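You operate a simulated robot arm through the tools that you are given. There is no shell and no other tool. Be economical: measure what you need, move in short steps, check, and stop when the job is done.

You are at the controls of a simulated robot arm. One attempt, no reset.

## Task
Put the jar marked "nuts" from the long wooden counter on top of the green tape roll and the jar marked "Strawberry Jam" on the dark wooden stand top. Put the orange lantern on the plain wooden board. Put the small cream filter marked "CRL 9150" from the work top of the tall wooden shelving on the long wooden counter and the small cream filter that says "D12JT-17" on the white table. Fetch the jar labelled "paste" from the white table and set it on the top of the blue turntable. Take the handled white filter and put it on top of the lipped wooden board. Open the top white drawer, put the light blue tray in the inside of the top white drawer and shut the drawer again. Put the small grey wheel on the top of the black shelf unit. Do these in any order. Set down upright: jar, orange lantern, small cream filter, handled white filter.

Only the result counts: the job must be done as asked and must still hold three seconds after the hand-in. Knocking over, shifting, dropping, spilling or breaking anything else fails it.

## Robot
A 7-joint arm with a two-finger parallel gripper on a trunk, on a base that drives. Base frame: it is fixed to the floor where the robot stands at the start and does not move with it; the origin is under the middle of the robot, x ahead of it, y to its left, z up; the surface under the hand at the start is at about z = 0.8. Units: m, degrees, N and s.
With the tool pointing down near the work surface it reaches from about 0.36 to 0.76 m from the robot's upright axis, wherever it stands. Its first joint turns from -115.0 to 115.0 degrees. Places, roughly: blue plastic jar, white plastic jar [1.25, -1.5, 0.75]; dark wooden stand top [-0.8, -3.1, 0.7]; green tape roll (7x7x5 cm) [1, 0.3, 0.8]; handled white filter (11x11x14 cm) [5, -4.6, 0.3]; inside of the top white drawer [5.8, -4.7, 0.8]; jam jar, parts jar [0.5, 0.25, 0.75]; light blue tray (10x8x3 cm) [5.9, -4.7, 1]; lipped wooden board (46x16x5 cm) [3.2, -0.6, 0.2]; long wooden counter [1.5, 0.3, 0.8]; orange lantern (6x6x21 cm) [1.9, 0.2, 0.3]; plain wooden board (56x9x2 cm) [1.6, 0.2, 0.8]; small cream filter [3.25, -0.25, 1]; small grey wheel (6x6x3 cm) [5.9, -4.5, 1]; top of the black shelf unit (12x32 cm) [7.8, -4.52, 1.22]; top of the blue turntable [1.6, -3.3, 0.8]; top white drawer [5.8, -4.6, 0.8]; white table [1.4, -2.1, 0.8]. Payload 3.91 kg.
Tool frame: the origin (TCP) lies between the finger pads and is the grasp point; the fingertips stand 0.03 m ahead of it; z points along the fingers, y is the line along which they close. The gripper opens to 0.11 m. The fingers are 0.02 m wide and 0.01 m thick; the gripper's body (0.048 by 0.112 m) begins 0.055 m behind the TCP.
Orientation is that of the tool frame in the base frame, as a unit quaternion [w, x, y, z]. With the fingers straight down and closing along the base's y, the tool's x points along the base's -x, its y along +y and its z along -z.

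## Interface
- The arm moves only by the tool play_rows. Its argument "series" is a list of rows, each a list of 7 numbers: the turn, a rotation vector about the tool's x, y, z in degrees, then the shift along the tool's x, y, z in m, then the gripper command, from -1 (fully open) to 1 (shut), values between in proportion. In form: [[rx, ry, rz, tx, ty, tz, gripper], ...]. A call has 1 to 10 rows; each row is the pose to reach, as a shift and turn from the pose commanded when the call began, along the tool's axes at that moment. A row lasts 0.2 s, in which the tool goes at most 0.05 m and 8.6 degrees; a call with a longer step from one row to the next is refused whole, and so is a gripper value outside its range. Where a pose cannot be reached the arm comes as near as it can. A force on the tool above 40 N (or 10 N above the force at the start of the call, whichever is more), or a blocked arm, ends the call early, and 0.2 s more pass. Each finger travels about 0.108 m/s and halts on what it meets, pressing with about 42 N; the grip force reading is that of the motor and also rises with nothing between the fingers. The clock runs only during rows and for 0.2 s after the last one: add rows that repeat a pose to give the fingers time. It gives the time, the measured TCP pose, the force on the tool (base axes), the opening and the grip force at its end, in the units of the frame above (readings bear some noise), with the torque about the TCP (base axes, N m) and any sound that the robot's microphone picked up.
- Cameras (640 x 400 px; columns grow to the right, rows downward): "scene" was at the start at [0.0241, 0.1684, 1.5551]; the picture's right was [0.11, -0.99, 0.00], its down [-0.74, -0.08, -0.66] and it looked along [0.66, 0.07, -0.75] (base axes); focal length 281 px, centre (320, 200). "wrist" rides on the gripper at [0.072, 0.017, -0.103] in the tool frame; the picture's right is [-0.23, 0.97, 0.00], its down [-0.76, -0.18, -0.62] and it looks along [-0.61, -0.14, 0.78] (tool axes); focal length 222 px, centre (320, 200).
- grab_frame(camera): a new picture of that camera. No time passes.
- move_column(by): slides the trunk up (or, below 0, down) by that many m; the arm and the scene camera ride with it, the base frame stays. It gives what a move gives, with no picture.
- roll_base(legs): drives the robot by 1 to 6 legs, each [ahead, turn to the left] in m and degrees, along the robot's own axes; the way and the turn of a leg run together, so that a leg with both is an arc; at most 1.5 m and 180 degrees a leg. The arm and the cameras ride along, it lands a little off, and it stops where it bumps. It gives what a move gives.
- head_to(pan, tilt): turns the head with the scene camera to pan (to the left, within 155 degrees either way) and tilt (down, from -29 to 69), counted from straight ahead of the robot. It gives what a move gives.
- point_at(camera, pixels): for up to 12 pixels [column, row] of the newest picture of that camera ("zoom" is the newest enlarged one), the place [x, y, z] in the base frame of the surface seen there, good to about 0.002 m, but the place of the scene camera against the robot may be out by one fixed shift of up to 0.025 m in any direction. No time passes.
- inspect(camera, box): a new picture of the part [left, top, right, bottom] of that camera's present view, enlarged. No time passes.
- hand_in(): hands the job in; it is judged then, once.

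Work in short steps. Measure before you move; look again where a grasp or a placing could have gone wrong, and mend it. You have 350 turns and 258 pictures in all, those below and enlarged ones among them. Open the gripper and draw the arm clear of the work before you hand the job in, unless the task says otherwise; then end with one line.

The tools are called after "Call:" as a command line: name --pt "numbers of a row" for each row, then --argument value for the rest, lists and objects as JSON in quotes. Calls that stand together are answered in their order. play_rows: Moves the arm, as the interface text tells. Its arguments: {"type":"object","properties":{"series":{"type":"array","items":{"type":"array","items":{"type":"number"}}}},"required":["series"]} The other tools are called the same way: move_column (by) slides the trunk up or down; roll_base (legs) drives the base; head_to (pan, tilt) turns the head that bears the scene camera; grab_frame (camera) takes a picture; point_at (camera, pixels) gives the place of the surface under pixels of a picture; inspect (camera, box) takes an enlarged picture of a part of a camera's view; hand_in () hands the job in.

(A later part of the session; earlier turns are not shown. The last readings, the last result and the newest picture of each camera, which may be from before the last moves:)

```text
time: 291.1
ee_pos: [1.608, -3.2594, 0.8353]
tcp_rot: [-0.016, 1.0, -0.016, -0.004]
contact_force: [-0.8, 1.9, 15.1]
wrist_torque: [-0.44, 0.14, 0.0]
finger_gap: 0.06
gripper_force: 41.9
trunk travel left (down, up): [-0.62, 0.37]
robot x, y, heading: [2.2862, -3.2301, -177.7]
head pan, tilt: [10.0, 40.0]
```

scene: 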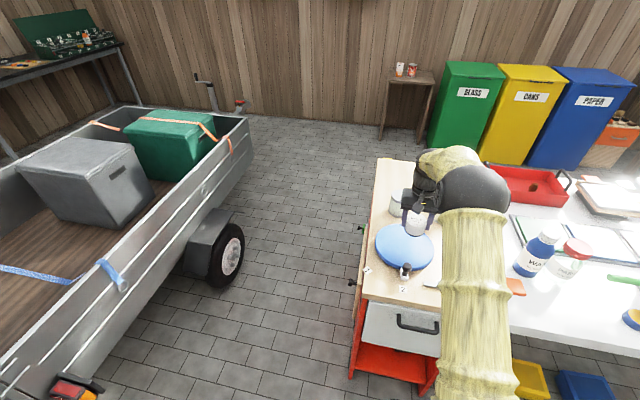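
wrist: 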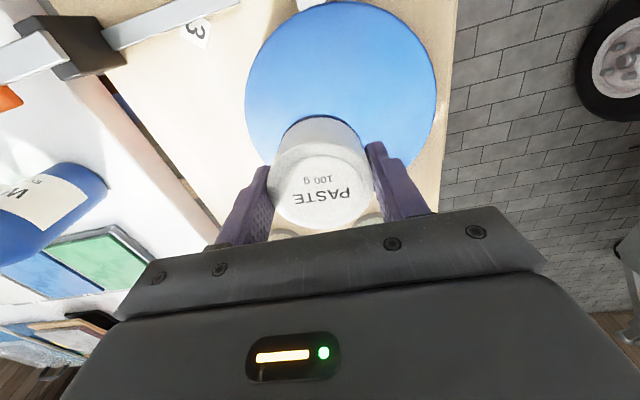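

Contact. Release, rise straight up, and check.

Call:
play_rows --pt "0 0 0 0 0 -0.0015 0.4" --pt "0 0 0 0 0 -0.0015 -0.4" --pt "0 0 0 0 0 -0.0015 -0.5" --pt "0 0 0 0 0 -0.03 -0.5" --pt "0 0 0 0 0 -0.07 -0.5" --pt "0 0 0 0 0 -0.115 -1" --pt "0 0 0 0 0 -0.16 -1" --pt "0 0 0 0.04 0 -0.19 -1" --pt "0 0 0 0.08 0 -0.22 -1" --pt "0 0 0 0.12 0 -0.25 -1"

Call:
grab_frame --camera "wrist"

```text
time: 293.4
ee_pos: [1.7306, -3.272, 1.0821]
tcp_rot: [-0.016, 1.0, -0.015, -0.001]
contact_force: [0.4, 0.2, 1.1]
wrist_torque: [-0.03, 0.04, 0.01]
finger_gap: 0.1101
gripper_force: 0.0
trunk travel left (down, up): [-0.62, 0.37]
robot x, y, heading: [2.2902, -3.2315, -177.6]
head pan, tilt: [10.0, 40.0]
```

```text
153 pictures are left
```

wrist: 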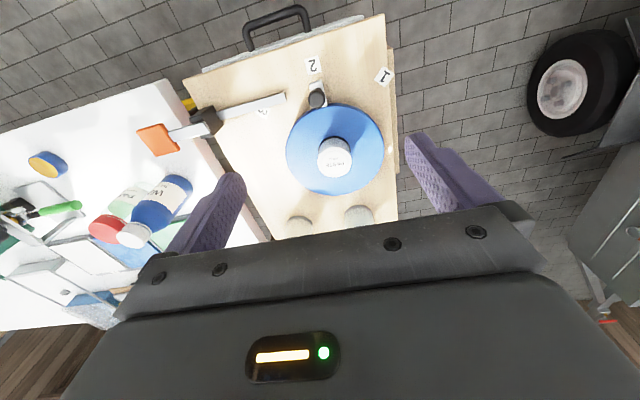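

Paste placed. Next the garage part: turn to face +x and survey.

Call:
roll_base --legs '[[0, 160]]'

Call:
head_to --pan 0 --tilt 15

Call:
grab_frame --camera "scene"

Call:
point_at --camera "scene" --pixels '[[100, 350], [200, 300], [320, 250], [400, 200], [500, 300], [550, 250], [600, 300], [300, 180], [350, 180], [450, 180], [250, 200], [150, 220]]'

```text
time: 303.3
ee_pos: [2.8232, -3.4013, 1.083]
tcp_rot: [-0.002, 0.207, 0.978, -0.015]
contact_force: [0.6, 0.4, -0.5]
wrist_torque: [0.02, -0.01, 0.02]
finger_gap: 0.1097
gripper_force: 0.1
trunk travel left (down, up): [-0.62, 0.37]
robot x, y, heading: [2.2896, -3.2345, -19.6]
head pan, tilt: [10.0, 40.0]
```

```text
time: 304.1
ee_pos: [2.8232, -3.4025, 1.0821]
tcp_rot: [-0.003, 0.207, 0.978, -0.015]
contact_force: [0.0, 0.4, 0.2]
wrist_torque: [-0.02, -0.02, 0.01]
finger_gap: 0.1098
gripper_force: 0.0
trunk travel left (down, up): [-0.62, 0.37]
robot x, y, heading: [2.2897, -3.229, -19.7]
head pan, tilt: [0.0, 15.0]
```

```text
152 pictures are left
```

scene: 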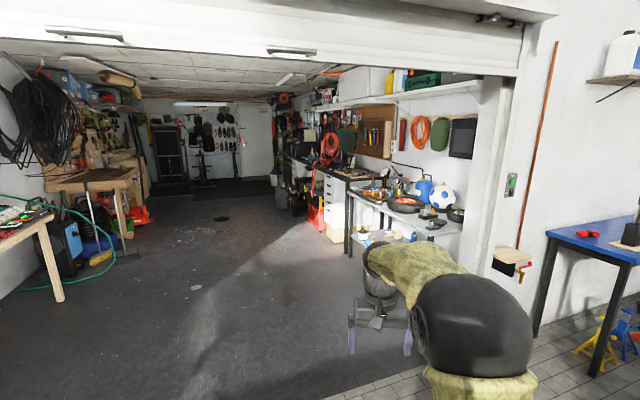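

```text
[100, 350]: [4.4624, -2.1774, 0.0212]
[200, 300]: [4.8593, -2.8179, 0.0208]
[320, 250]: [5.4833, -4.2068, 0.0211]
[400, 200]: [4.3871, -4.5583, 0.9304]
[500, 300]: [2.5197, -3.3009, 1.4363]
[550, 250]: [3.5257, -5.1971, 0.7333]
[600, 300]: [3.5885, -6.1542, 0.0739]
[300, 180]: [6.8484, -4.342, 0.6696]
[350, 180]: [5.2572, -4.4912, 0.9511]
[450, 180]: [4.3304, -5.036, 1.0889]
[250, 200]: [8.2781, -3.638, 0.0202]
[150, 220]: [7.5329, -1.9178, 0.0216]
```

Drive into the garage to about (4.95,-3.75) and face -y.

Call:
roll_base --legs '[[0, 9], [1.4, 0], [1.3, 0], [0, -79]]'

Call:
head_to --pan 0 --tilt 30

Call:
grab_frame --camera "scene"

```text
time: 325.8
ee_pos: [5.0534, -4.2147, 1.0826]
tcp_rot: [-0.011, 0.727, 0.686, -0.011]
contact_force: [-1.4, -0.1, -0.4]
wrist_torque: [0.0, -0.01, -0.03]
finger_gap: 0.1102
gripper_force: 0.1
trunk travel left (down, up): [-0.62, 0.37]
robot x, y, heading: [5.0239, -3.6537, -89.1]
head pan, tilt: [0.0, 15.0]
```

```text
time: 326.6
ee_pos: [5.0525, -4.2153, 1.0821]
tcp_rot: [-0.011, 0.727, 0.686, -0.011]
contact_force: [-0.3, 0.7, 0.2]
wrist_torque: [-0.01, 0.0, 0.0]
finger_gap: 0.1099
gripper_force: 0.0
trunk travel left (down, up): [-0.62, 0.37]
robot x, y, heading: [5.0278, -3.6556, -89.1]
head pan, tilt: [0.0, 30.0]
```

```text
151 pictures are left
```

scene: 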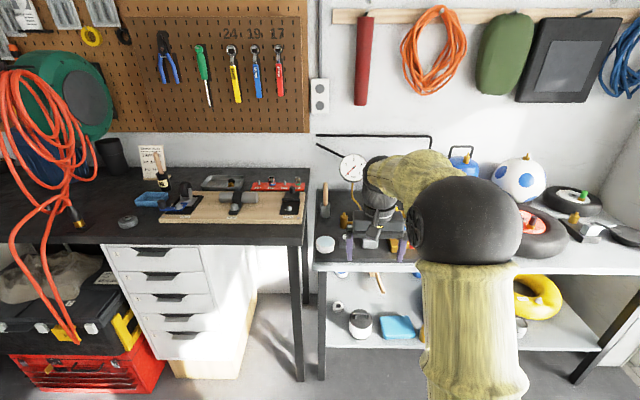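

Call:
inspect --camera "scene" --box '[90, 130, 310, 270]'

Call:
point_at --camera "scene" --pixels '[[152, 198], [127, 222], [155, 245], [160, 256], [105, 248], [198, 250], [160, 277], [230, 235], [290, 238], [363, 322], [340, 345], [400, 330]]'

Call:
inspect --camera "scene" --box '[310, 250, 430, 350]'

```text
2.86 times, centred on (200, 200) of scene
```

zoom: 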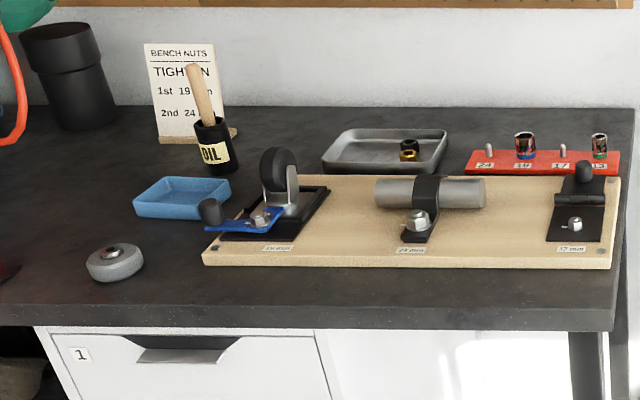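

```text
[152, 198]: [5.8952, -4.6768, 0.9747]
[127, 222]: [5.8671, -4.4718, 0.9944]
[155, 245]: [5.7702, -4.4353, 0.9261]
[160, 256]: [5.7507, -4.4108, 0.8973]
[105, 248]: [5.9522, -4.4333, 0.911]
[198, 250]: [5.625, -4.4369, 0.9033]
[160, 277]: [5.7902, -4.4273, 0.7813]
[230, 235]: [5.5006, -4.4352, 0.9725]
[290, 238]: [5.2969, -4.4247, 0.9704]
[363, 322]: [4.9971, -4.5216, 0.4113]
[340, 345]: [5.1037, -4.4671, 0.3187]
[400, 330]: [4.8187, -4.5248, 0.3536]
```

```text
4.00 times, centred on (370, 300) of scene
```

zoom: 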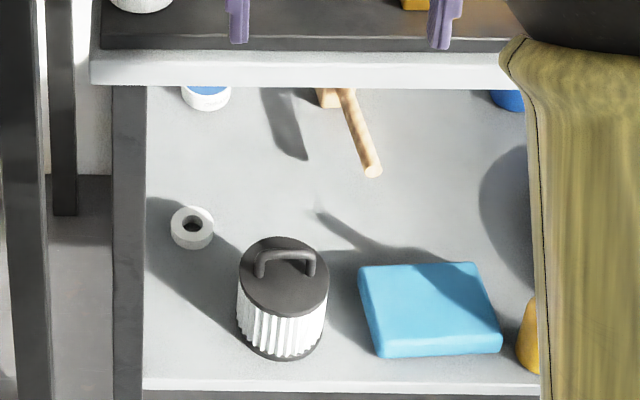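

Tray, wheel, drawers located near x≈5.8; handled filter on lower shelf at (5.0,-4.55). I'll do the drawer job first: drive to x≈5.78.

Call:
roll_base --legs '[[0, 89], [0.75, 0], [0, -90]]'

Call:
head_to --pan 0 --tilt 40

Call:
grab_frame --camera "scene"

Call:
grab_frame --camera "wrist"

```text
time: 342.6
ee_pos: [5.7413, -4.2263, 1.0823]
tcp_rot: [-0.012, 0.766, 0.643, -0.011]
contact_force: [-0.9, -0.3, 0.1]
wrist_torque: [-0.01, 0.0, 0.02]
finger_gap: 0.1099
gripper_force: 0.0
trunk travel left (down, up): [-0.62, 0.37]
robot x, y, heading: [5.7768, -3.6642, -95.9]
head pan, tilt: [0.0, 30.0]
```

```text
time: 343.3
ee_pos: [5.7408, -4.2263, 1.0819]
tcp_rot: [-0.012, 0.766, 0.642, -0.011]
contact_force: [0.0, -0.3, 0.9]
wrist_torque: [-0.02, 0.01, -0.01]
finger_gap: 0.1098
gripper_force: 0.0
trunk travel left (down, up): [-0.62, 0.37]
robot x, y, heading: [5.7811, -3.6635, -95.8]
head pan, tilt: [0.0, 40.0]
```

```text
148 pictures are left
```

scene: 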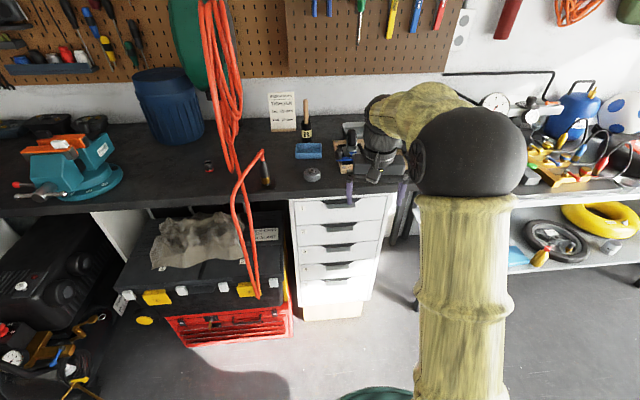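

```text
147 pictures are left
```

wrist: 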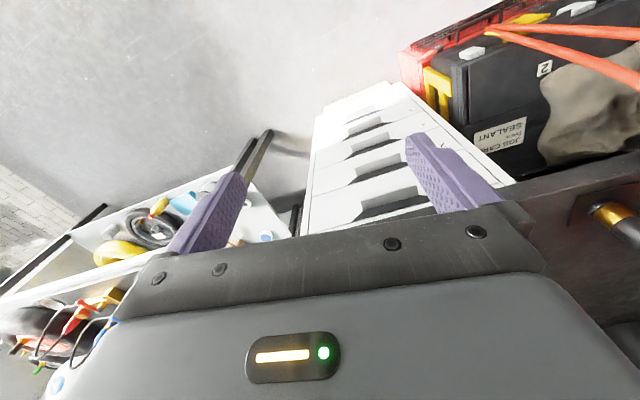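

Call:
inspect --camera "scene" --box '[270, 130, 410, 260]'

Call:
point_at --camera "zoom" --pixels '[[330, 316], [320, 325], [285, 318], [390, 310], [330, 345], [150, 290], [500, 290], [180, 400], [196, 200], [175, 90], [330, 300], [200, 170]]'

```text
3.08 times, centred on (340, 195) of scene
```

zoom: 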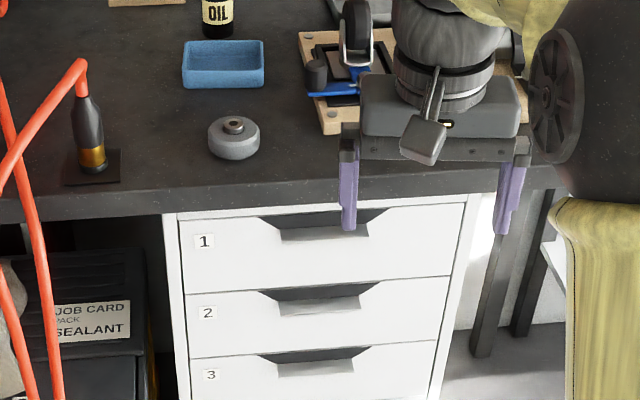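

```text
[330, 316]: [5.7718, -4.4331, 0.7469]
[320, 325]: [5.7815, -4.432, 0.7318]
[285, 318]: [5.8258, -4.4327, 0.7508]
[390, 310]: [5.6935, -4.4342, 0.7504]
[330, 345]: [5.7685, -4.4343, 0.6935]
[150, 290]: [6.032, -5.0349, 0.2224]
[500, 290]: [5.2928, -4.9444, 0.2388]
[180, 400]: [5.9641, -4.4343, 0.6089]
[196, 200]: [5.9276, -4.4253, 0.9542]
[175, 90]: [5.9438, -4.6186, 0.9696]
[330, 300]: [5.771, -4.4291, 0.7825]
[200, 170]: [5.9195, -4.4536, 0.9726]
```

Call:
point_at --camera "zoom" --pixels '[[310, 215], [310, 222], [310, 228], [310, 233], [310, 238], [310, 242], [310, 250], [270, 222], [240, 222], [380, 211], [230, 280], [290, 205]]'

Call:
inspect --camera "scene" --box '[320, 185, 370, 220]'

```text
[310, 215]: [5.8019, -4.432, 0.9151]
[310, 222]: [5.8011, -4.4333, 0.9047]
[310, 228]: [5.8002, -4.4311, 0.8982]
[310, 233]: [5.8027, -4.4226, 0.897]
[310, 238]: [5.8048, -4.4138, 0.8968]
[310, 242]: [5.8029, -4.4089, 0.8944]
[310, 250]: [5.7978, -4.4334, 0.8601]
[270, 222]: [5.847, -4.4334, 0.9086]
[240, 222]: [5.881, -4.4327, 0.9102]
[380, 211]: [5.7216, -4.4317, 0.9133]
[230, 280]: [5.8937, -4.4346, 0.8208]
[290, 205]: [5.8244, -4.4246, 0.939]
```

```text
11.43 times, centred on (345, 202) of scene
```

zoom: 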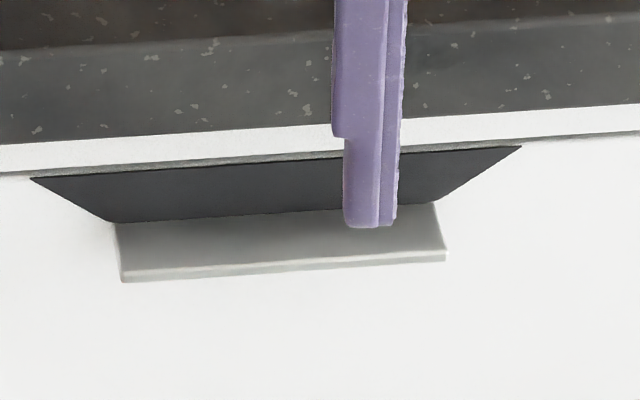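

The top drawer has a protruding pull lip at ≈(5.80,-4.41,0.876). I straighten the heading, back up a little, and look with the wrist camera.

Call:
roll_base --legs '[[0, 5.8], [-0.13, 0]]'

Call:
grab_frame --camera "scene"

Call:
grab_frame --camera "wrist"

```text
time: 345.3
ee_pos: [5.7968, -4.0979, 1.0819]
tcp_rot: [-0.01, 0.733, 0.68, -0.012]
contact_force: [-0.3, -0.4, 0.1]
wrist_torque: [0.0, -0.03, 0.05]
finger_gap: 0.11
gripper_force: 0.0
trunk travel left (down, up): [-0.62, 0.37]
robot x, y, heading: [5.7777, -3.5423, -90.1]
head pan, tilt: [0.0, 40.0]
```

```text
144 pictures are left
```

scene: 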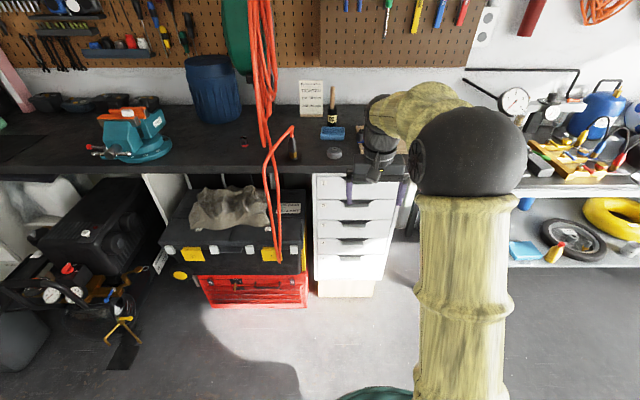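

```text
143 pictures are left
```

wrist: 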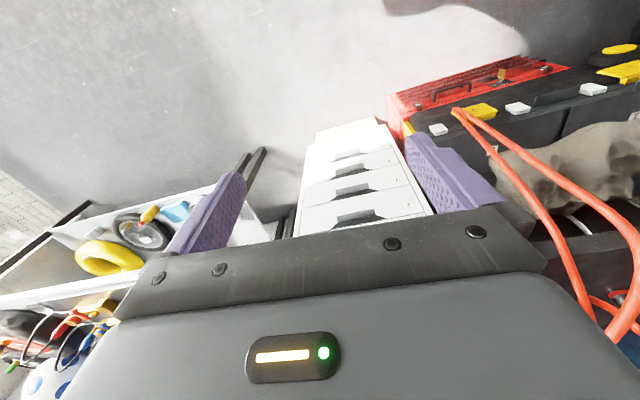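

Pitch the hand toward horizontal while lowering in front of the drawer.

Call:
play_rows --pt "0 -8 0 -0.01 0 0.018 -1" --pt "0 -16 0 -0.02 0 0.036 -1" --pt "0 -24 0 -0.03 0 0.054 -1" --pt "0 -32 0 -0.04 0 0.072 -1" --pt "0 -40 0 -0.05 0 0.09 -1" --pt "0 -48 0 -0.06 0 0.108 -1" --pt "0 -56 0 -0.07 0 0.126 -1" --pt "0 -64 0 -0.08 0 0.144 -1" --pt "0 -72 0 -0.09 0 0.162 -1" --pt "0 -80 0 -0.1 0 0.18 -1"

```text
time: 347.5
ee_pos: [5.7842, -4.1968, 0.9016]
tcp_rot: [0.429, 0.554, 0.528, -0.48]
contact_force: [-1.0, -0.1, -0.3]
wrist_torque: [0.03, 0.0, -0.01]
finger_gap: 0.11
gripper_force: 0.0
trunk travel left (down, up): [-0.62, 0.37]
robot x, y, heading: [5.7779, -3.5389, -90.1]
head pan, tilt: [0.0, 40.0]
```

Now roll the hand by -90° about its axis so the fingers close vertically.

Call:
play_rows --pt "0 0 -8.5 0 0 0 -1" --pt "0 0 -17 0 0 0 -1" --pt "0 0 -25.5 0 0 0 -1" --pt "0 0 -34 0 0 0 -1" --pt "0 0 -42.5 0 0 0 -1" --pt "0 0 -51 0 0 0 -1" --pt "0 0 -59.5 0 0 0 -1" --pt "0 0 -68 0 0 0 -1" --pt "0 0 -76.5 0 0 0 -1" --pt "0 0 -85 0 0 0 -1"

Call:
grab_frame --camera "wrist"

```text
time: 349.7
ee_pos: [5.7851, -4.1982, 0.9024]
tcp_rot: [-0.009, 0.051, 0.763, -0.644]
contact_force: [-0.6, 0.0, 0.2]
wrist_torque: [-0.04, 0.01, -0.01]
finger_gap: 0.1099
gripper_force: 0.0
trunk travel left (down, up): [-0.62, 0.37]
robot x, y, heading: [5.778, -3.5356, -90.2]
head pan, tilt: [0.0, 40.0]
```

```text
142 pictures are left
```

wrist: 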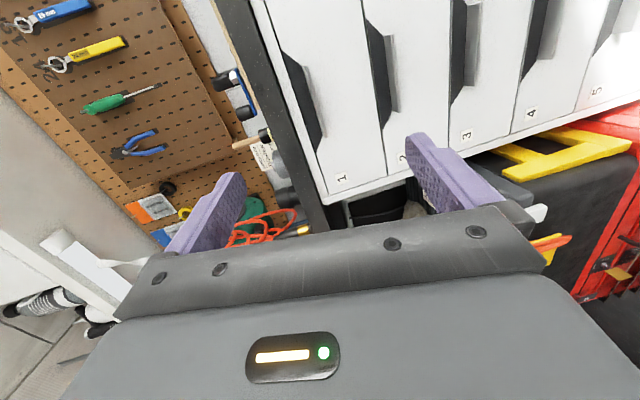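

Call:
inspect --camera "wrist" --box '[250, 30, 380, 180]'

Call:
point_at --camera "zoom" --pixels '[[240, 150], [250, 180], [262, 210], [225, 120], [270, 250], [262, 150], [275, 200], [285, 240], [340, 200], [160, 200], [120, 250]]'

```text
2.67 times, centred on (315, 105) of wrist
```

zoom: 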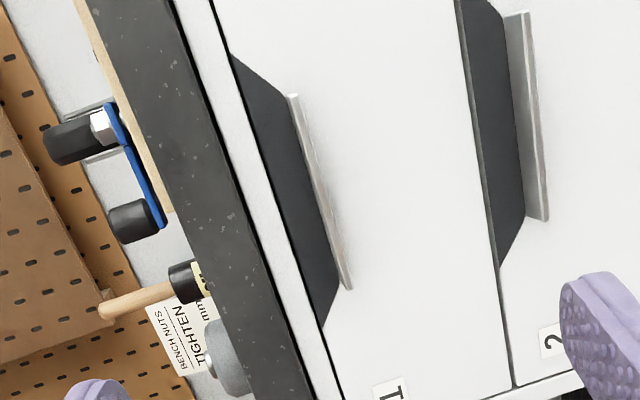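

```text
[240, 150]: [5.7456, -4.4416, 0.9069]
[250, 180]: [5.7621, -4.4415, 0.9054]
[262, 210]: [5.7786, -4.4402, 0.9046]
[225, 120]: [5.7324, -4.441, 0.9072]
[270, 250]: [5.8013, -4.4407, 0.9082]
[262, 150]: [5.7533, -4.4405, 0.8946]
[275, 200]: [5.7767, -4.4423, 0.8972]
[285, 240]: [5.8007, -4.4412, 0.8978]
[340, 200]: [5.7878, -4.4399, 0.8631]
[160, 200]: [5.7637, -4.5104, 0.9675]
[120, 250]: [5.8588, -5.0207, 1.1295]
```

Call:
point_at --camera "zoom" --pixels '[[293, 98], [296, 110], [304, 130], [312, 160], [322, 190], [331, 220], [340, 255], [347, 285], [308, 170], [316, 190], [327, 190], [324, 220]]'

```text
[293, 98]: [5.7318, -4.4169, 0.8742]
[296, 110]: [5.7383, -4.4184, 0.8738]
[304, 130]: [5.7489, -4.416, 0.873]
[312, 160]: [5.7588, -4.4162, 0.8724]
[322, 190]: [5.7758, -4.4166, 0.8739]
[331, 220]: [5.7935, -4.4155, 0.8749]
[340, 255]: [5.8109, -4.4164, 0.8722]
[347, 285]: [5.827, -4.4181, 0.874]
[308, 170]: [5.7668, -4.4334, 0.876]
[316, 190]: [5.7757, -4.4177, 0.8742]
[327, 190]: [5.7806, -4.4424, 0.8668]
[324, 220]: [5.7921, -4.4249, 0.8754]
```

Lip: x 5.732–5.828, front y=-4.416, z 0.871–0.876; face y=-4.441. Align the hand (pitch/yaw/roll fix) to 7 cm before grip.

Call:
play_rows --pt "2.4 -1.1 -0.95 -0.0017 0.0007 0.038 0.09" --pt "4.85 -2.25 -1.9 -0.0035 0.0015 0.077 0.09" --pt "7.3 -3.4 -2.85 -0.005 0.0022 0.115 0.09" --pt "9.7 -4.5 -3.8 -0.007 0.003 0.1545 0.09" --pt "9.7 -4.5 -3.8 -0.007 0.003 0.1545 0.09"

Call:
grab_frame --camera "wrist"

```text
time: 350.9
ee_pos: [5.7774, -4.3492, 0.8691]
tcp_rot: [-0.004, 0.0, 0.708, -0.707]
contact_force: [0.1, -0.1, 0.7]
wrist_torque: [0.0, -0.03, 0.0]
finger_gap: 0.0499
gripper_force: 0.0
trunk travel left (down, up): [-0.62, 0.37]
robot x, y, heading: [5.7781, -3.534, -89.9]
head pan, tilt: [0.0, 40.0]
```

```text
140 pictures are left
```

wrist: 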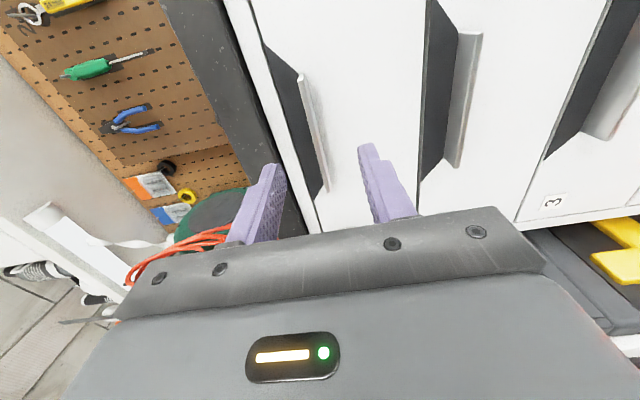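

Perfect alignment; raise 4.5 mm, advance 57 mm, close on the lip.

Call:
play_rows --pt "0 0 0 0 -0.0045 0.02 0.09" --pt "0 0 0 0 -0.0045 0.04 0.09" --pt "0 0 0 0 -0.0045 0.057 0.09" --pt "0 0 0 0 -0.0045 0.057 0.09" --pt "0 0 0 0 -0.0045 0.057 0.6" --pt "0 0 0 0 -0.0045 0.057 1" --pt "0 0 0 0 -0.0045 0.057 1"

Call:
grab_frame --camera "wrist"

```text
time: 352.5
ee_pos: [5.7787, -4.4073, 0.8732]
tcp_rot: [-0.003, 0.002, 0.709, -0.705]
contact_force: [-0.6, 1.2, -8.2]
wrist_torque: [-0.57, -0.66, -0.11]
finger_gap: 0.0046
gripper_force: 44.9
trunk travel left (down, up): [-0.62, 0.37]
robot x, y, heading: [5.779, -3.5343, -89.8]
head pan, tilt: [0.0, 40.0]
```

```text
139 pictures are left
```

wrist: 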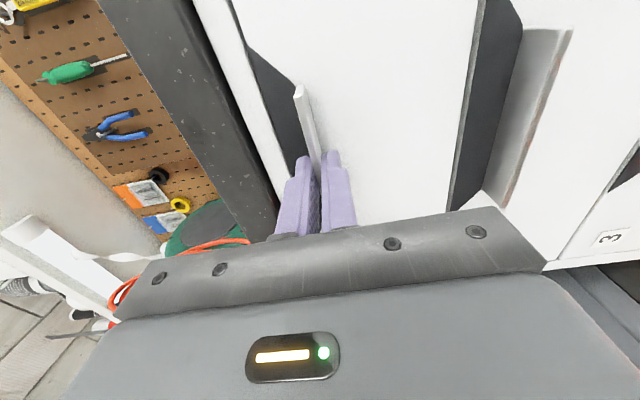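

Lip gripped. Pull slowly.

Call:
play_rows --pt "0 0 0 0 0 -0.015 1" --pt "0 0 0 0 0 -0.035 1" --pt "0 0 0 0 0 -0.06 1" --pt "0 0 0 0 0 -0.085 1" --pt "0 0 0 0 0 -0.11 1"

Call:
grab_frame --camera "wrist"

```text
time: 353.7
ee_pos: [5.7798, -4.296, 0.8738]
tcp_rot: [-0.004, 0.0, 0.71, -0.704]
contact_force: [9.0, 0.9, -23.2]
wrist_torque: [-0.33, -0.68, -0.85]
finger_gap: 0.0047
gripper_force: 44.5
trunk travel left (down, up): [-0.62, 0.37]
robot x, y, heading: [5.7774, -3.5387, -90.1]
head pan, tilt: [0.0, 40.0]
```

```text
138 pictures are left
```

wrist: 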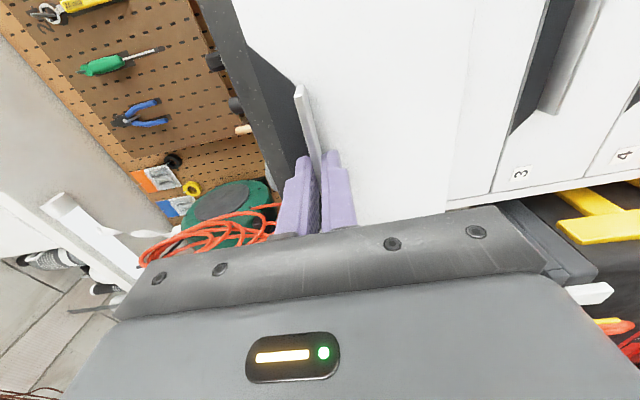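

Drawer is opening (11 cm). Continue pulling, lowering ~2 mm to relieve vertical force.

Call:
play_rows --pt "0 0 0 0 0.002 -0.015 1" --pt "0 0 0 0 0.002 -0.04 1" --pt "0 0 0 0 0.002 -0.065 1" --pt "0 0 0 0 0.002 -0.09 1" --pt "0 0 0 0 0.002 -0.115 1" --pt "0 0 0 0 0.002 -0.14 1" --pt "0 0 0 0 0.002 -0.16 1"

Call:
grab_frame --camera "wrist"

Call:
grab_frame --camera "scene"

```text
time: 355.3
ee_pos: [5.7789, -4.1378, 0.8745]
tcp_rot: [-0.004, 0.001, 0.711, -0.704]
contact_force: [1.6, 1.2, -34.4]
wrist_torque: [-0.21, -0.74, 0.09]
finger_gap: 0.0047
gripper_force: 44.4
trunk travel left (down, up): [-0.62, 0.37]
robot x, y, heading: [5.777, -3.5368, -90.1]
head pan, tilt: [0.0, 40.0]
```

```text
137 pictures are left
```

wrist: 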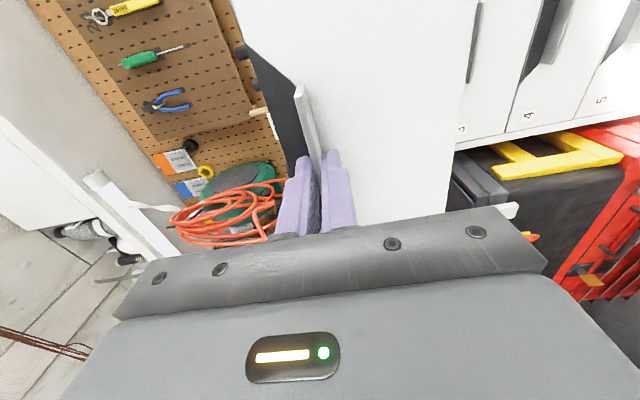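

```text
136 pictures are left
```

scene: 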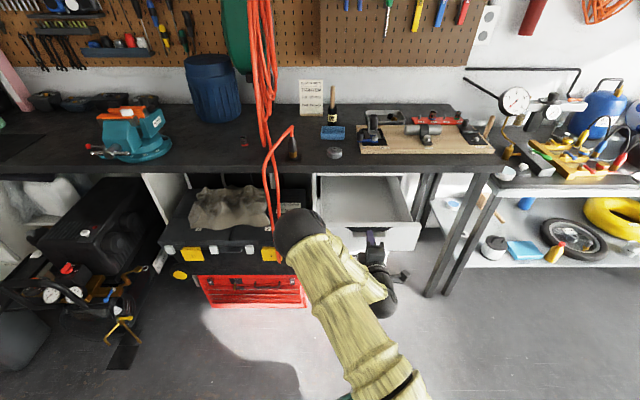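

Drawer open ~27 cm. Release and back off 4 cm, then up.

Call:
play_rows --pt "0 0 0 0 0 0 0.6" --pt "0 0 0 0 0 0 0.3" --pt "0 0 0 0 0 -0.02 0.3" --pt "0 0 0 0 0 -0.045 0.3" --pt "0 0 0 0 -0.04 -0.05 0.3" --pt "0 0 0 0 -0.09 -0.05 0.3" --pt "0 0 0 0 -0.14 -0.05 -0.5" --pt "0 0 0 0 -0.19 -0.05 -1"

Call:
grab_frame --camera "scene"

```text
time: 357.1
ee_pos: [5.783, -4.0883, 1.0662]
tcp_rot: [-0.004, 0.0, 0.708, -0.706]
contact_force: [-0.4, 1.0, -0.9]
wrist_torque: [-0.01, 0.02, 0.03]
finger_gap: 0.11
gripper_force: 0.0
trunk travel left (down, up): [-0.62, 0.37]
robot x, y, heading: [5.7789, -3.5355, -89.9]
head pan, tilt: [0.0, 40.0]
```

```text
135 pictures are left
```

scene: 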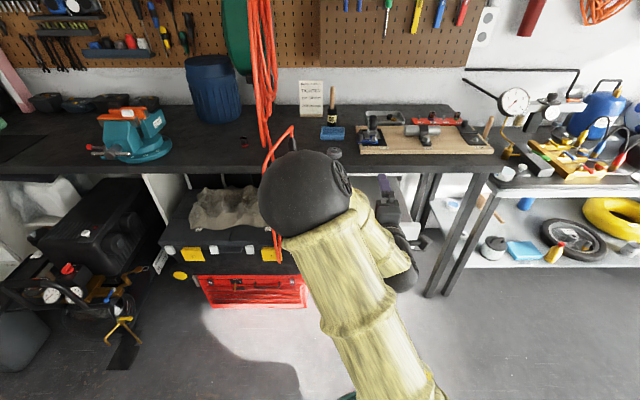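

Now un-roll the hand back to closing along x.

Call:
play_rows --pt "0 0 8.5 0 0 0 -1" --pt "0 0 17 0 0 0 -1" --pt "0 0 25.5 0 0 0 -1" --pt "0 0 34 0 0 0 -1" --pt "0 0 42.5 0 0 0 -1" --pt "0 0 51 0 0 0 -1" --pt "0 0 59.5 0 0 0 -1" --pt "0 0 68 0 0 0 -1" --pt "0 0 76.5 0 0 0 -1" --pt "0 0 85 0 0 0 -1"

Call:
play_rows --pt "0 0 5 0 0 0 -1" --pt "0 8 5 -0.02 0 0 -1" --pt "0 16 5 -0.04 0 0 -1" --pt "0 24 5 -0.06 0 0 -1" --pt "0 32 5 -0.08 0 0 -1" --pt "0 40 5 -0.1 0 0 -1"

Call:
grab_frame --camera "wrist"

Call:
inspect --camera "scene" --box '[230, 80, 470, 280]'

```text
time: 359.3
ee_pos: [5.7816, -4.0861, 1.0671]
tcp_rot: [-0.475, -0.479, -0.521, 0.523]
contact_force: [0.5, -0.3, -0.7]
wrist_torque: [0.01, 0.02, -0.01]
finger_gap: 0.11
gripper_force: 0.0
trunk travel left (down, up): [-0.62, 0.37]
robot x, y, heading: [5.7775, -3.5374, -90.0]
head pan, tilt: [0.0, 40.0]
```

```text
time: 360.7
ee_pos: [5.7828, -4.0908, 1.1295]
tcp_rot: [0.3, 0.648, 0.621, -0.322]
contact_force: [-0.6, -0.2, 0.0]
wrist_torque: [-0.01, 0.03, -0.01]
finger_gap: 0.11
gripper_force: 0.1
out of reach, approached as far as the arm can: row 6
trunk travel left (down, up): [-0.62, 0.37]
robot x, y, heading: [5.7758, -3.5382, -90.1]
head pan, tilt: [0.0, 40.0]
```

```text
134 pictures are left
```

wrist: 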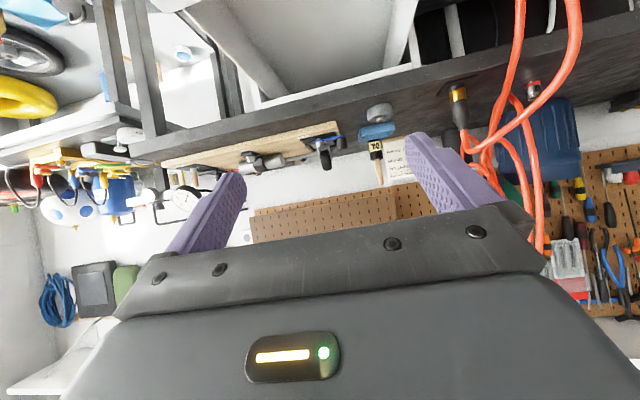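

```text
2.00 times, centred on (350, 180) of scene
```

zoom: 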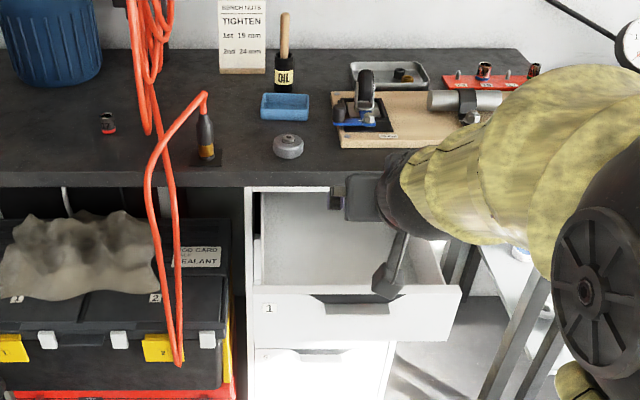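

Drive 0.28 m closer and look at the tray and wheel from the wrist.

Call:
roll_base --legs '[[0.28, 0]]'

Call:
grab_frame --camera "wrist"

Call:
grab_frame --camera "scene"

```text
time: 362.9
ee_pos: [5.7808, -4.3666, 1.13]
tcp_rot: [0.3, 0.649, 0.621, -0.321]
contact_force: [-0.1, -0.1, 0.1]
wrist_torque: [0.0, 0.02, -0.01]
finger_gap: 0.1101
gripper_force: 0.0
trunk travel left (down, up): [-0.62, 0.37]
robot x, y, heading: [5.7777, -3.8111, -90.0]
head pan, tilt: [0.0, 40.0]
```

```text
132 pictures are left
```

wrist: 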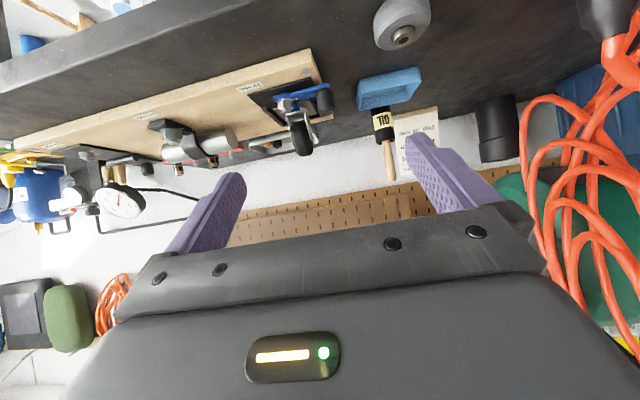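

```text
131 pictures are left
```

scene: 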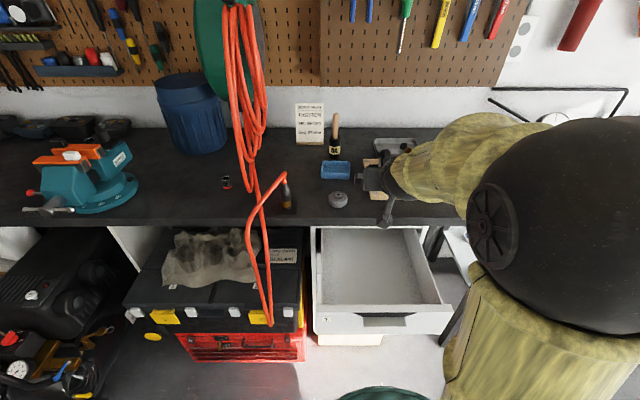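

Call:
inspect --camera "scene" --box '[300, 130, 400, 220]'

Call:
inspect --camera "wrist" --box '[250, 0, 450, 140]'

Call:
point_at --camera "zoom" --pixels '[[345, 250], [535, 210], [440, 240], [545, 230], [355, 310], [440, 335], [350, 330], [480, 60], [490, 110], [250, 270], [175, 300], [420, 400]]'

```text
4.44 times, centred on (350, 175) of scene
```

zoom: 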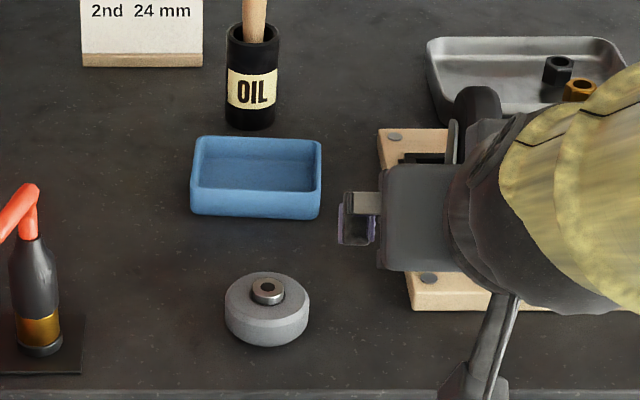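

```text
2.86 times, centred on (350, 70) of wrist
```

zoom: 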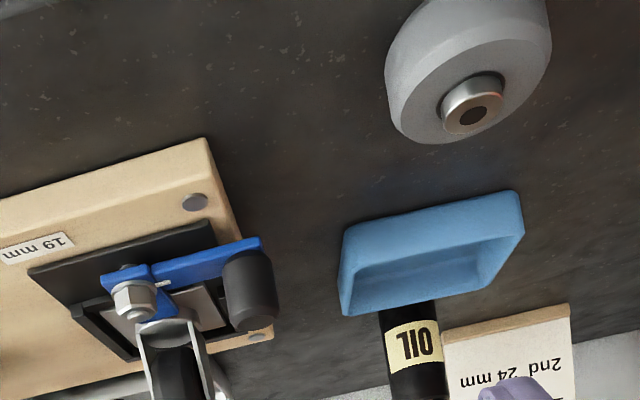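

```text
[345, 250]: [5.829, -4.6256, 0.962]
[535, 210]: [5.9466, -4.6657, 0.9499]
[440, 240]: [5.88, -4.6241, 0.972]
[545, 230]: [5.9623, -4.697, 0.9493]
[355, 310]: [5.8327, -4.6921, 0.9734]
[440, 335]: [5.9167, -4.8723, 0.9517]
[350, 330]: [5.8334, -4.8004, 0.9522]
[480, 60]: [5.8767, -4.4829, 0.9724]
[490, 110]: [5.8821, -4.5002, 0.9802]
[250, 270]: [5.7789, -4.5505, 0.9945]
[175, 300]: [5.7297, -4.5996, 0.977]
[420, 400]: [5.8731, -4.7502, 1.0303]
```

I'll move the wheel first (it would be in the way). Measure the wheel closely.

Call:
point_at --camera "zoom" --pixels '[[472, 112], [490, 95], [450, 125], [390, 70], [545, 50], [440, 10], [410, 130], [500, 130], [395, 90], [530, 90]]'

```text
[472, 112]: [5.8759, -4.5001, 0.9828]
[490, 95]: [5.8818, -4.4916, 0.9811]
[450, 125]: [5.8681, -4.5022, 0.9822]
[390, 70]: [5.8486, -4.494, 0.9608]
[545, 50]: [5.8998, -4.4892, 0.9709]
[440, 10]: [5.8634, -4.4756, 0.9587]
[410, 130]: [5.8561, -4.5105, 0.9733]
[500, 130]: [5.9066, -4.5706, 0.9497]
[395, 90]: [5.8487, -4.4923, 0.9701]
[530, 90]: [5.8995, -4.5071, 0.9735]
```

Call:
point_at --camera "scene" --pixels '[[287, 180], [286, 175], [284, 178], [288, 195], [289, 205], [275, 190], [262, 205], [293, 208], [252, 230]]'

```text
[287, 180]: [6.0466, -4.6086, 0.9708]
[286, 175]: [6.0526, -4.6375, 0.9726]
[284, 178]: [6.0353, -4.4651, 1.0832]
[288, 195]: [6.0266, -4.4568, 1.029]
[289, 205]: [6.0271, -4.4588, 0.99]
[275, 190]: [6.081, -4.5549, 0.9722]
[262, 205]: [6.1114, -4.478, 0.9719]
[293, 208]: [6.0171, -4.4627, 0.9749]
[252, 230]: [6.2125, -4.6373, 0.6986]
```

Gun/cable at x≥6.0, enough clearance. Move above the wheel with near-vertical hand.

Call:
play_rows --pt "0 7 0 -0.0035 0.017 0.023 -0.6" --pt "0 14 0 -0.007 0.034 0.046 -0.6" --pt "0 21 0 -0.0105 0.051 0.07 -0.6" --pt "0 28 0 -0.014 0.068 0.093 -0.6" --pt "0 35 0 -0.0175 0.085 0.116 -0.6" --pt "0 42 0 -0.021 0.1017 0.1397 -0.6" --pt "0 42 0 -0.021 0.1017 0.1397 -0.6"

Call:
grab_frame --camera "wrist"

```text
time: 364.5
ee_pos: [5.8747, -4.4935, 1.0606]
tcp_rot: [0.057, 0.721, 0.687, -0.068]
contact_force: [0.0, -0.3, 0.4]
wrist_torque: [-0.01, 0.01, -0.02]
finger_gap: 0.0879
gripper_force: 0.0
trunk travel left (down, up): [-0.62, 0.37]
robot x, y, heading: [5.7798, -3.8126, -90.0]
head pan, tilt: [0.0, 40.0]
```

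```text
128 pictures are left
```

wrist: 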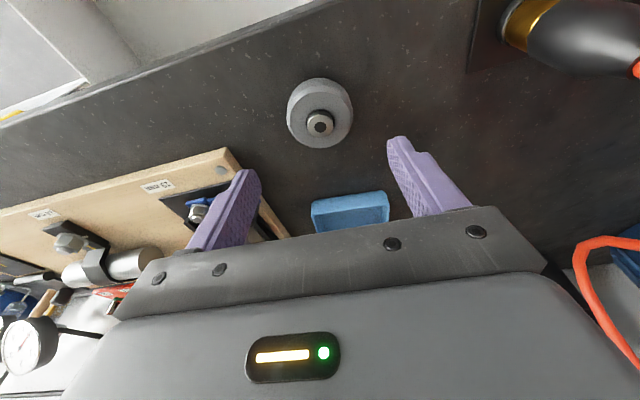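

Call:
point_at --camera "wrist" --pixels '[[319, 124], [288, 110], [352, 112], [318, 82], [320, 146], [340, 60], [318, 113]]'

```text
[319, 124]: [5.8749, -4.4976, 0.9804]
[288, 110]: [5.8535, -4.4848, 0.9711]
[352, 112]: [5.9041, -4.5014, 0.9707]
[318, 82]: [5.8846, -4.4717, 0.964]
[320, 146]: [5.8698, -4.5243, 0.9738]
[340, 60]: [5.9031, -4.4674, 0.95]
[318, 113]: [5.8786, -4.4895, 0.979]
```

Descend to z≈0.984 and grip the wheel.

Call:
play_rows --pt "0 0 0 0.003 0.001 0.025 -0.6" --pt "0 0 0 0.006 0.002 0.05 -0.6" --pt "0 0 0 0.008 0.0036 0.068 -0.6" --pt "0 0 0 0.008 0.0036 0.077 -0.6" --pt "0 0 0 0.008 0.0036 0.077 0.2" --pt "0 0 0 0.008 0.0036 0.077 1" --pt "0 0 0 0.008 0.0036 0.077 1"

Call:
grab_frame --camera "wrist"

```text
time: 366.1
ee_pos: [5.8794, -4.5007, 0.9834]
tcp_rot: [0.057, 0.721, 0.688, -0.067]
contact_force: [-0.1, -0.3, -0.4]
wrist_torque: [-0.02, 0.03, -0.01]
finger_gap: 0.0564
gripper_force: 42.1
trunk travel left (down, up): [-0.62, 0.37]
robot x, y, heading: [5.78, -3.8133, -89.8]
head pan, tilt: [0.0, 40.0]
```

```text
127 pictures are left
```

wrist: 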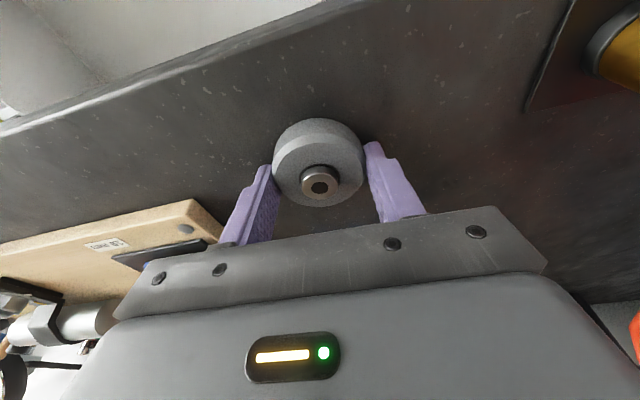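

Held. Lift and retract, then drive toward the black shelf unit and look.

Call:
play_rows --pt "0 0 0 0 0 -0.04 1" --pt "0 0 0 0 0 -0.085 1" --pt "0 0 0 0 0 -0.13 1" --pt "0 0 0 0.03 0 -0.165 1" --pt "0 0 0 0.06 0 -0.2 1" --pt "0 0 0 0.09 0 -0.235 1" --pt "0 0 0 0.12 0 -0.26 1"

Call:
roll_base --legs '[[-0.35, 0], [0, 90], [1.0, 0]]'

Call:
head_to --pan -30 --tilt 20

Call:
grab_frame --camera "scene"

```text
time: 367.7
ee_pos: [5.8884, -4.3347, 1.2151]
tcp_rot: [0.058, 0.721, 0.688, -0.068]
contact_force: [-0.4, 0.0, -1.1]
wrist_torque: [-0.02, 0.0, 0.0]
finger_gap: 0.0566
gripper_force: 42.3
trunk travel left (down, up): [-0.62, 0.37]
robot x, y, heading: [5.776, -3.8139, -90.0]
head pan, tilt: [0.0, 40.0]
```

```text
time: 381.6
ee_pos: [7.2877, -3.304, 1.214]
tcp_rot: [0.088, 0.007, 0.996, -0.005]
contact_force: [0.2, 0.3, -0.5]
wrist_torque: [-0.01, 0.02, 0.02]
finger_gap: 0.0565
gripper_force: 42.0
trunk travel left (down, up): [-0.62, 0.37]
robot x, y, heading: [6.7686, -3.4312, 2.1]
head pan, tilt: [0.0, 40.0]
```

```text
time: 382.5
ee_pos: [7.2875, -3.3031, 1.2146]
tcp_rot: [0.088, 0.007, 0.996, -0.006]
contact_force: [0.2, 0.2, -1.2]
wrist_torque: [0.0, -0.01, 0.01]
finger_gap: 0.0564
gripper_force: 42.2
trunk travel left (down, up): [-0.62, 0.37]
robot x, y, heading: [6.7722, -3.4272, 2.0]
head pan, tilt: [-30.0, 20.0]
```

```text
126 pictures are left
```

scene: 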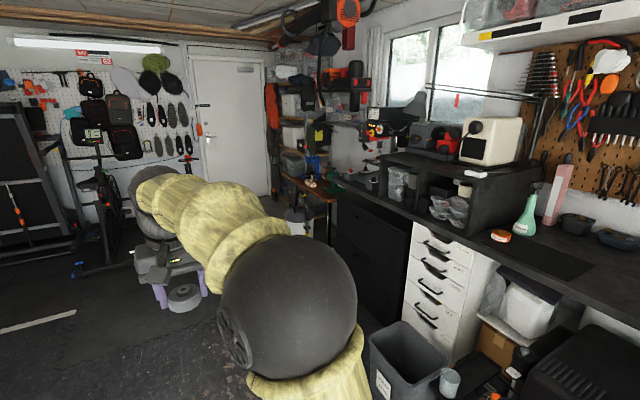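

Call:
inspect --camera "scene" --box '[340, 90, 560, 250]'

Call:
point_at --camera "zoom" --pixels '[[220, 200], [380, 240], [440, 250], [300, 220], [400, 200], [150, 190], [120, 250], [370, 310], [300, 100], [430, 150], [480, 230], [200, 340]]'

```text
2.50 times, centred on (450, 170) of scene
```

zoom: 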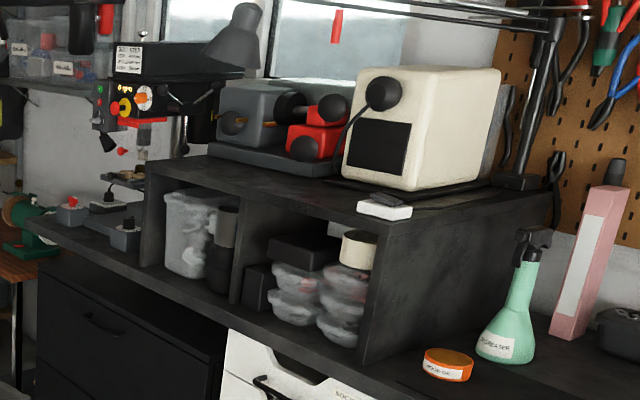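

```text
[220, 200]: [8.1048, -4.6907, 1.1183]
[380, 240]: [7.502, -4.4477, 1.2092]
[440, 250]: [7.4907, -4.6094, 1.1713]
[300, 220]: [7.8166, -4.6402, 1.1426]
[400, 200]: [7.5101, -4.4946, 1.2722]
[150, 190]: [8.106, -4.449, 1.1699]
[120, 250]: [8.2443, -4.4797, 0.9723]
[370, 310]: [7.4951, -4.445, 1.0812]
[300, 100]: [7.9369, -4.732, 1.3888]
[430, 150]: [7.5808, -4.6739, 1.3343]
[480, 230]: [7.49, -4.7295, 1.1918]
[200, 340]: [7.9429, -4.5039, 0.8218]
```

Call:
point_at --camera "scene" --pixels '[[405, 345], [450, 380], [330, 230], [300, 215], [345, 290], [380, 300], [325, 190], [85, 265], [200, 240]]'

Call:
head_to --pan -15 --tilt 40

Call:
grab_frame --camera "scene"

```text
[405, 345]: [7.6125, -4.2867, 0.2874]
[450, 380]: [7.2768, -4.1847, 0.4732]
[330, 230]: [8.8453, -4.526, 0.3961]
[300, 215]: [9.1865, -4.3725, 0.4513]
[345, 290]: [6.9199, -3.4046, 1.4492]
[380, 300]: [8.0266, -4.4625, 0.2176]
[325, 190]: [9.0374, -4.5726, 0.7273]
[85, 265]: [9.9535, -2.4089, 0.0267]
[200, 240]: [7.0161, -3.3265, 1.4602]
```

```text
time: 383.3
ee_pos: [7.2869, -3.3043, 1.2141]
tcp_rot: [0.088, 0.007, 0.996, -0.006]
contact_force: [0.4, -0.7, -0.8]
wrist_torque: [0.02, 0.0, -0.02]
finger_gap: 0.0565
gripper_force: 42.2
trunk travel left (down, up): [-0.62, 0.37]
robot x, y, heading: [6.7701, -3.4324, 2.0]
head pan, tilt: [-15.0, 40.0]
```

```text
124 pictures are left
```

scene: 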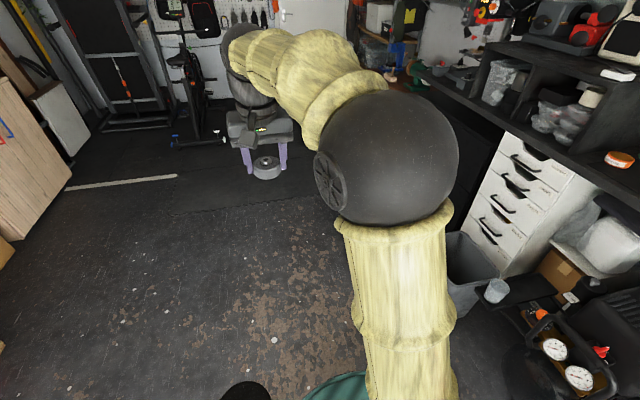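

Shelf-top's free front strip is at x≈7.64–7.96. I raise the trunk, drive to (7.8,-3.78) and face it.

Call:
move_column --by 0.2

Call:
roll_base --legs '[[1.03, 0], [0, -92], [0.35, 0]]'

Call:
head_to --pan 0 --tilt 40

Call:
grab_frame --camera "scene"

Call:
grab_frame --camera "wrist"

```text
time: 385.5
ee_pos: [7.2872, -3.3033, 1.414]
tcp_rot: [0.088, 0.008, 0.996, -0.006]
contact_force: [-0.1, 0.5, -0.4]
wrist_torque: [0.01, -0.01, 0.01]
finger_gap: 0.0565
gripper_force: 41.6
trunk travel left (down, up): [-0.82, 0.17]
robot x, y, heading: [6.7718, -3.4267, 1.8]
head pan, tilt: [-15.0, 40.0]
```

```text
time: 399.4
ee_pos: [7.9318, -4.2585, 1.4146]
tcp_rot: [0.058, 0.707, 0.701, -0.066]
contact_force: [0.1, 0.0, -0.8]
wrist_torque: [0.01, 0.02, 0.01]
finger_gap: 0.0564
gripper_force: 41.7
trunk travel left (down, up): [-0.82, 0.17]
robot x, y, heading: [7.8001, -3.7399, -87.7]
head pan, tilt: [-15.0, 40.0]
```

```text
time: 400.2
ee_pos: [7.9319, -4.2576, 1.4155]
tcp_rot: [0.059, 0.707, 0.702, -0.067]
contact_force: [-0.4, 0.2, -0.3]
wrist_torque: [-0.02, 0.0, -0.02]
finger_gap: 0.0562
gripper_force: 42.1
trunk travel left (down, up): [-0.82, 0.17]
robot x, y, heading: [7.8019, -3.7402, -87.6]
head pan, tilt: [0.0, 40.0]
```

```text
123 pictures are left
```

scene: 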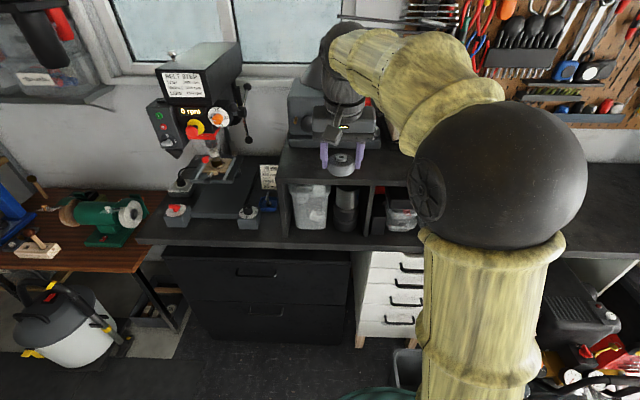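

```text
122 pictures are left
```

wrist: 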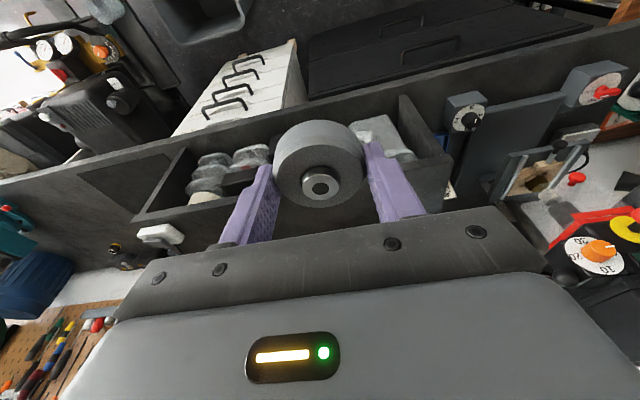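

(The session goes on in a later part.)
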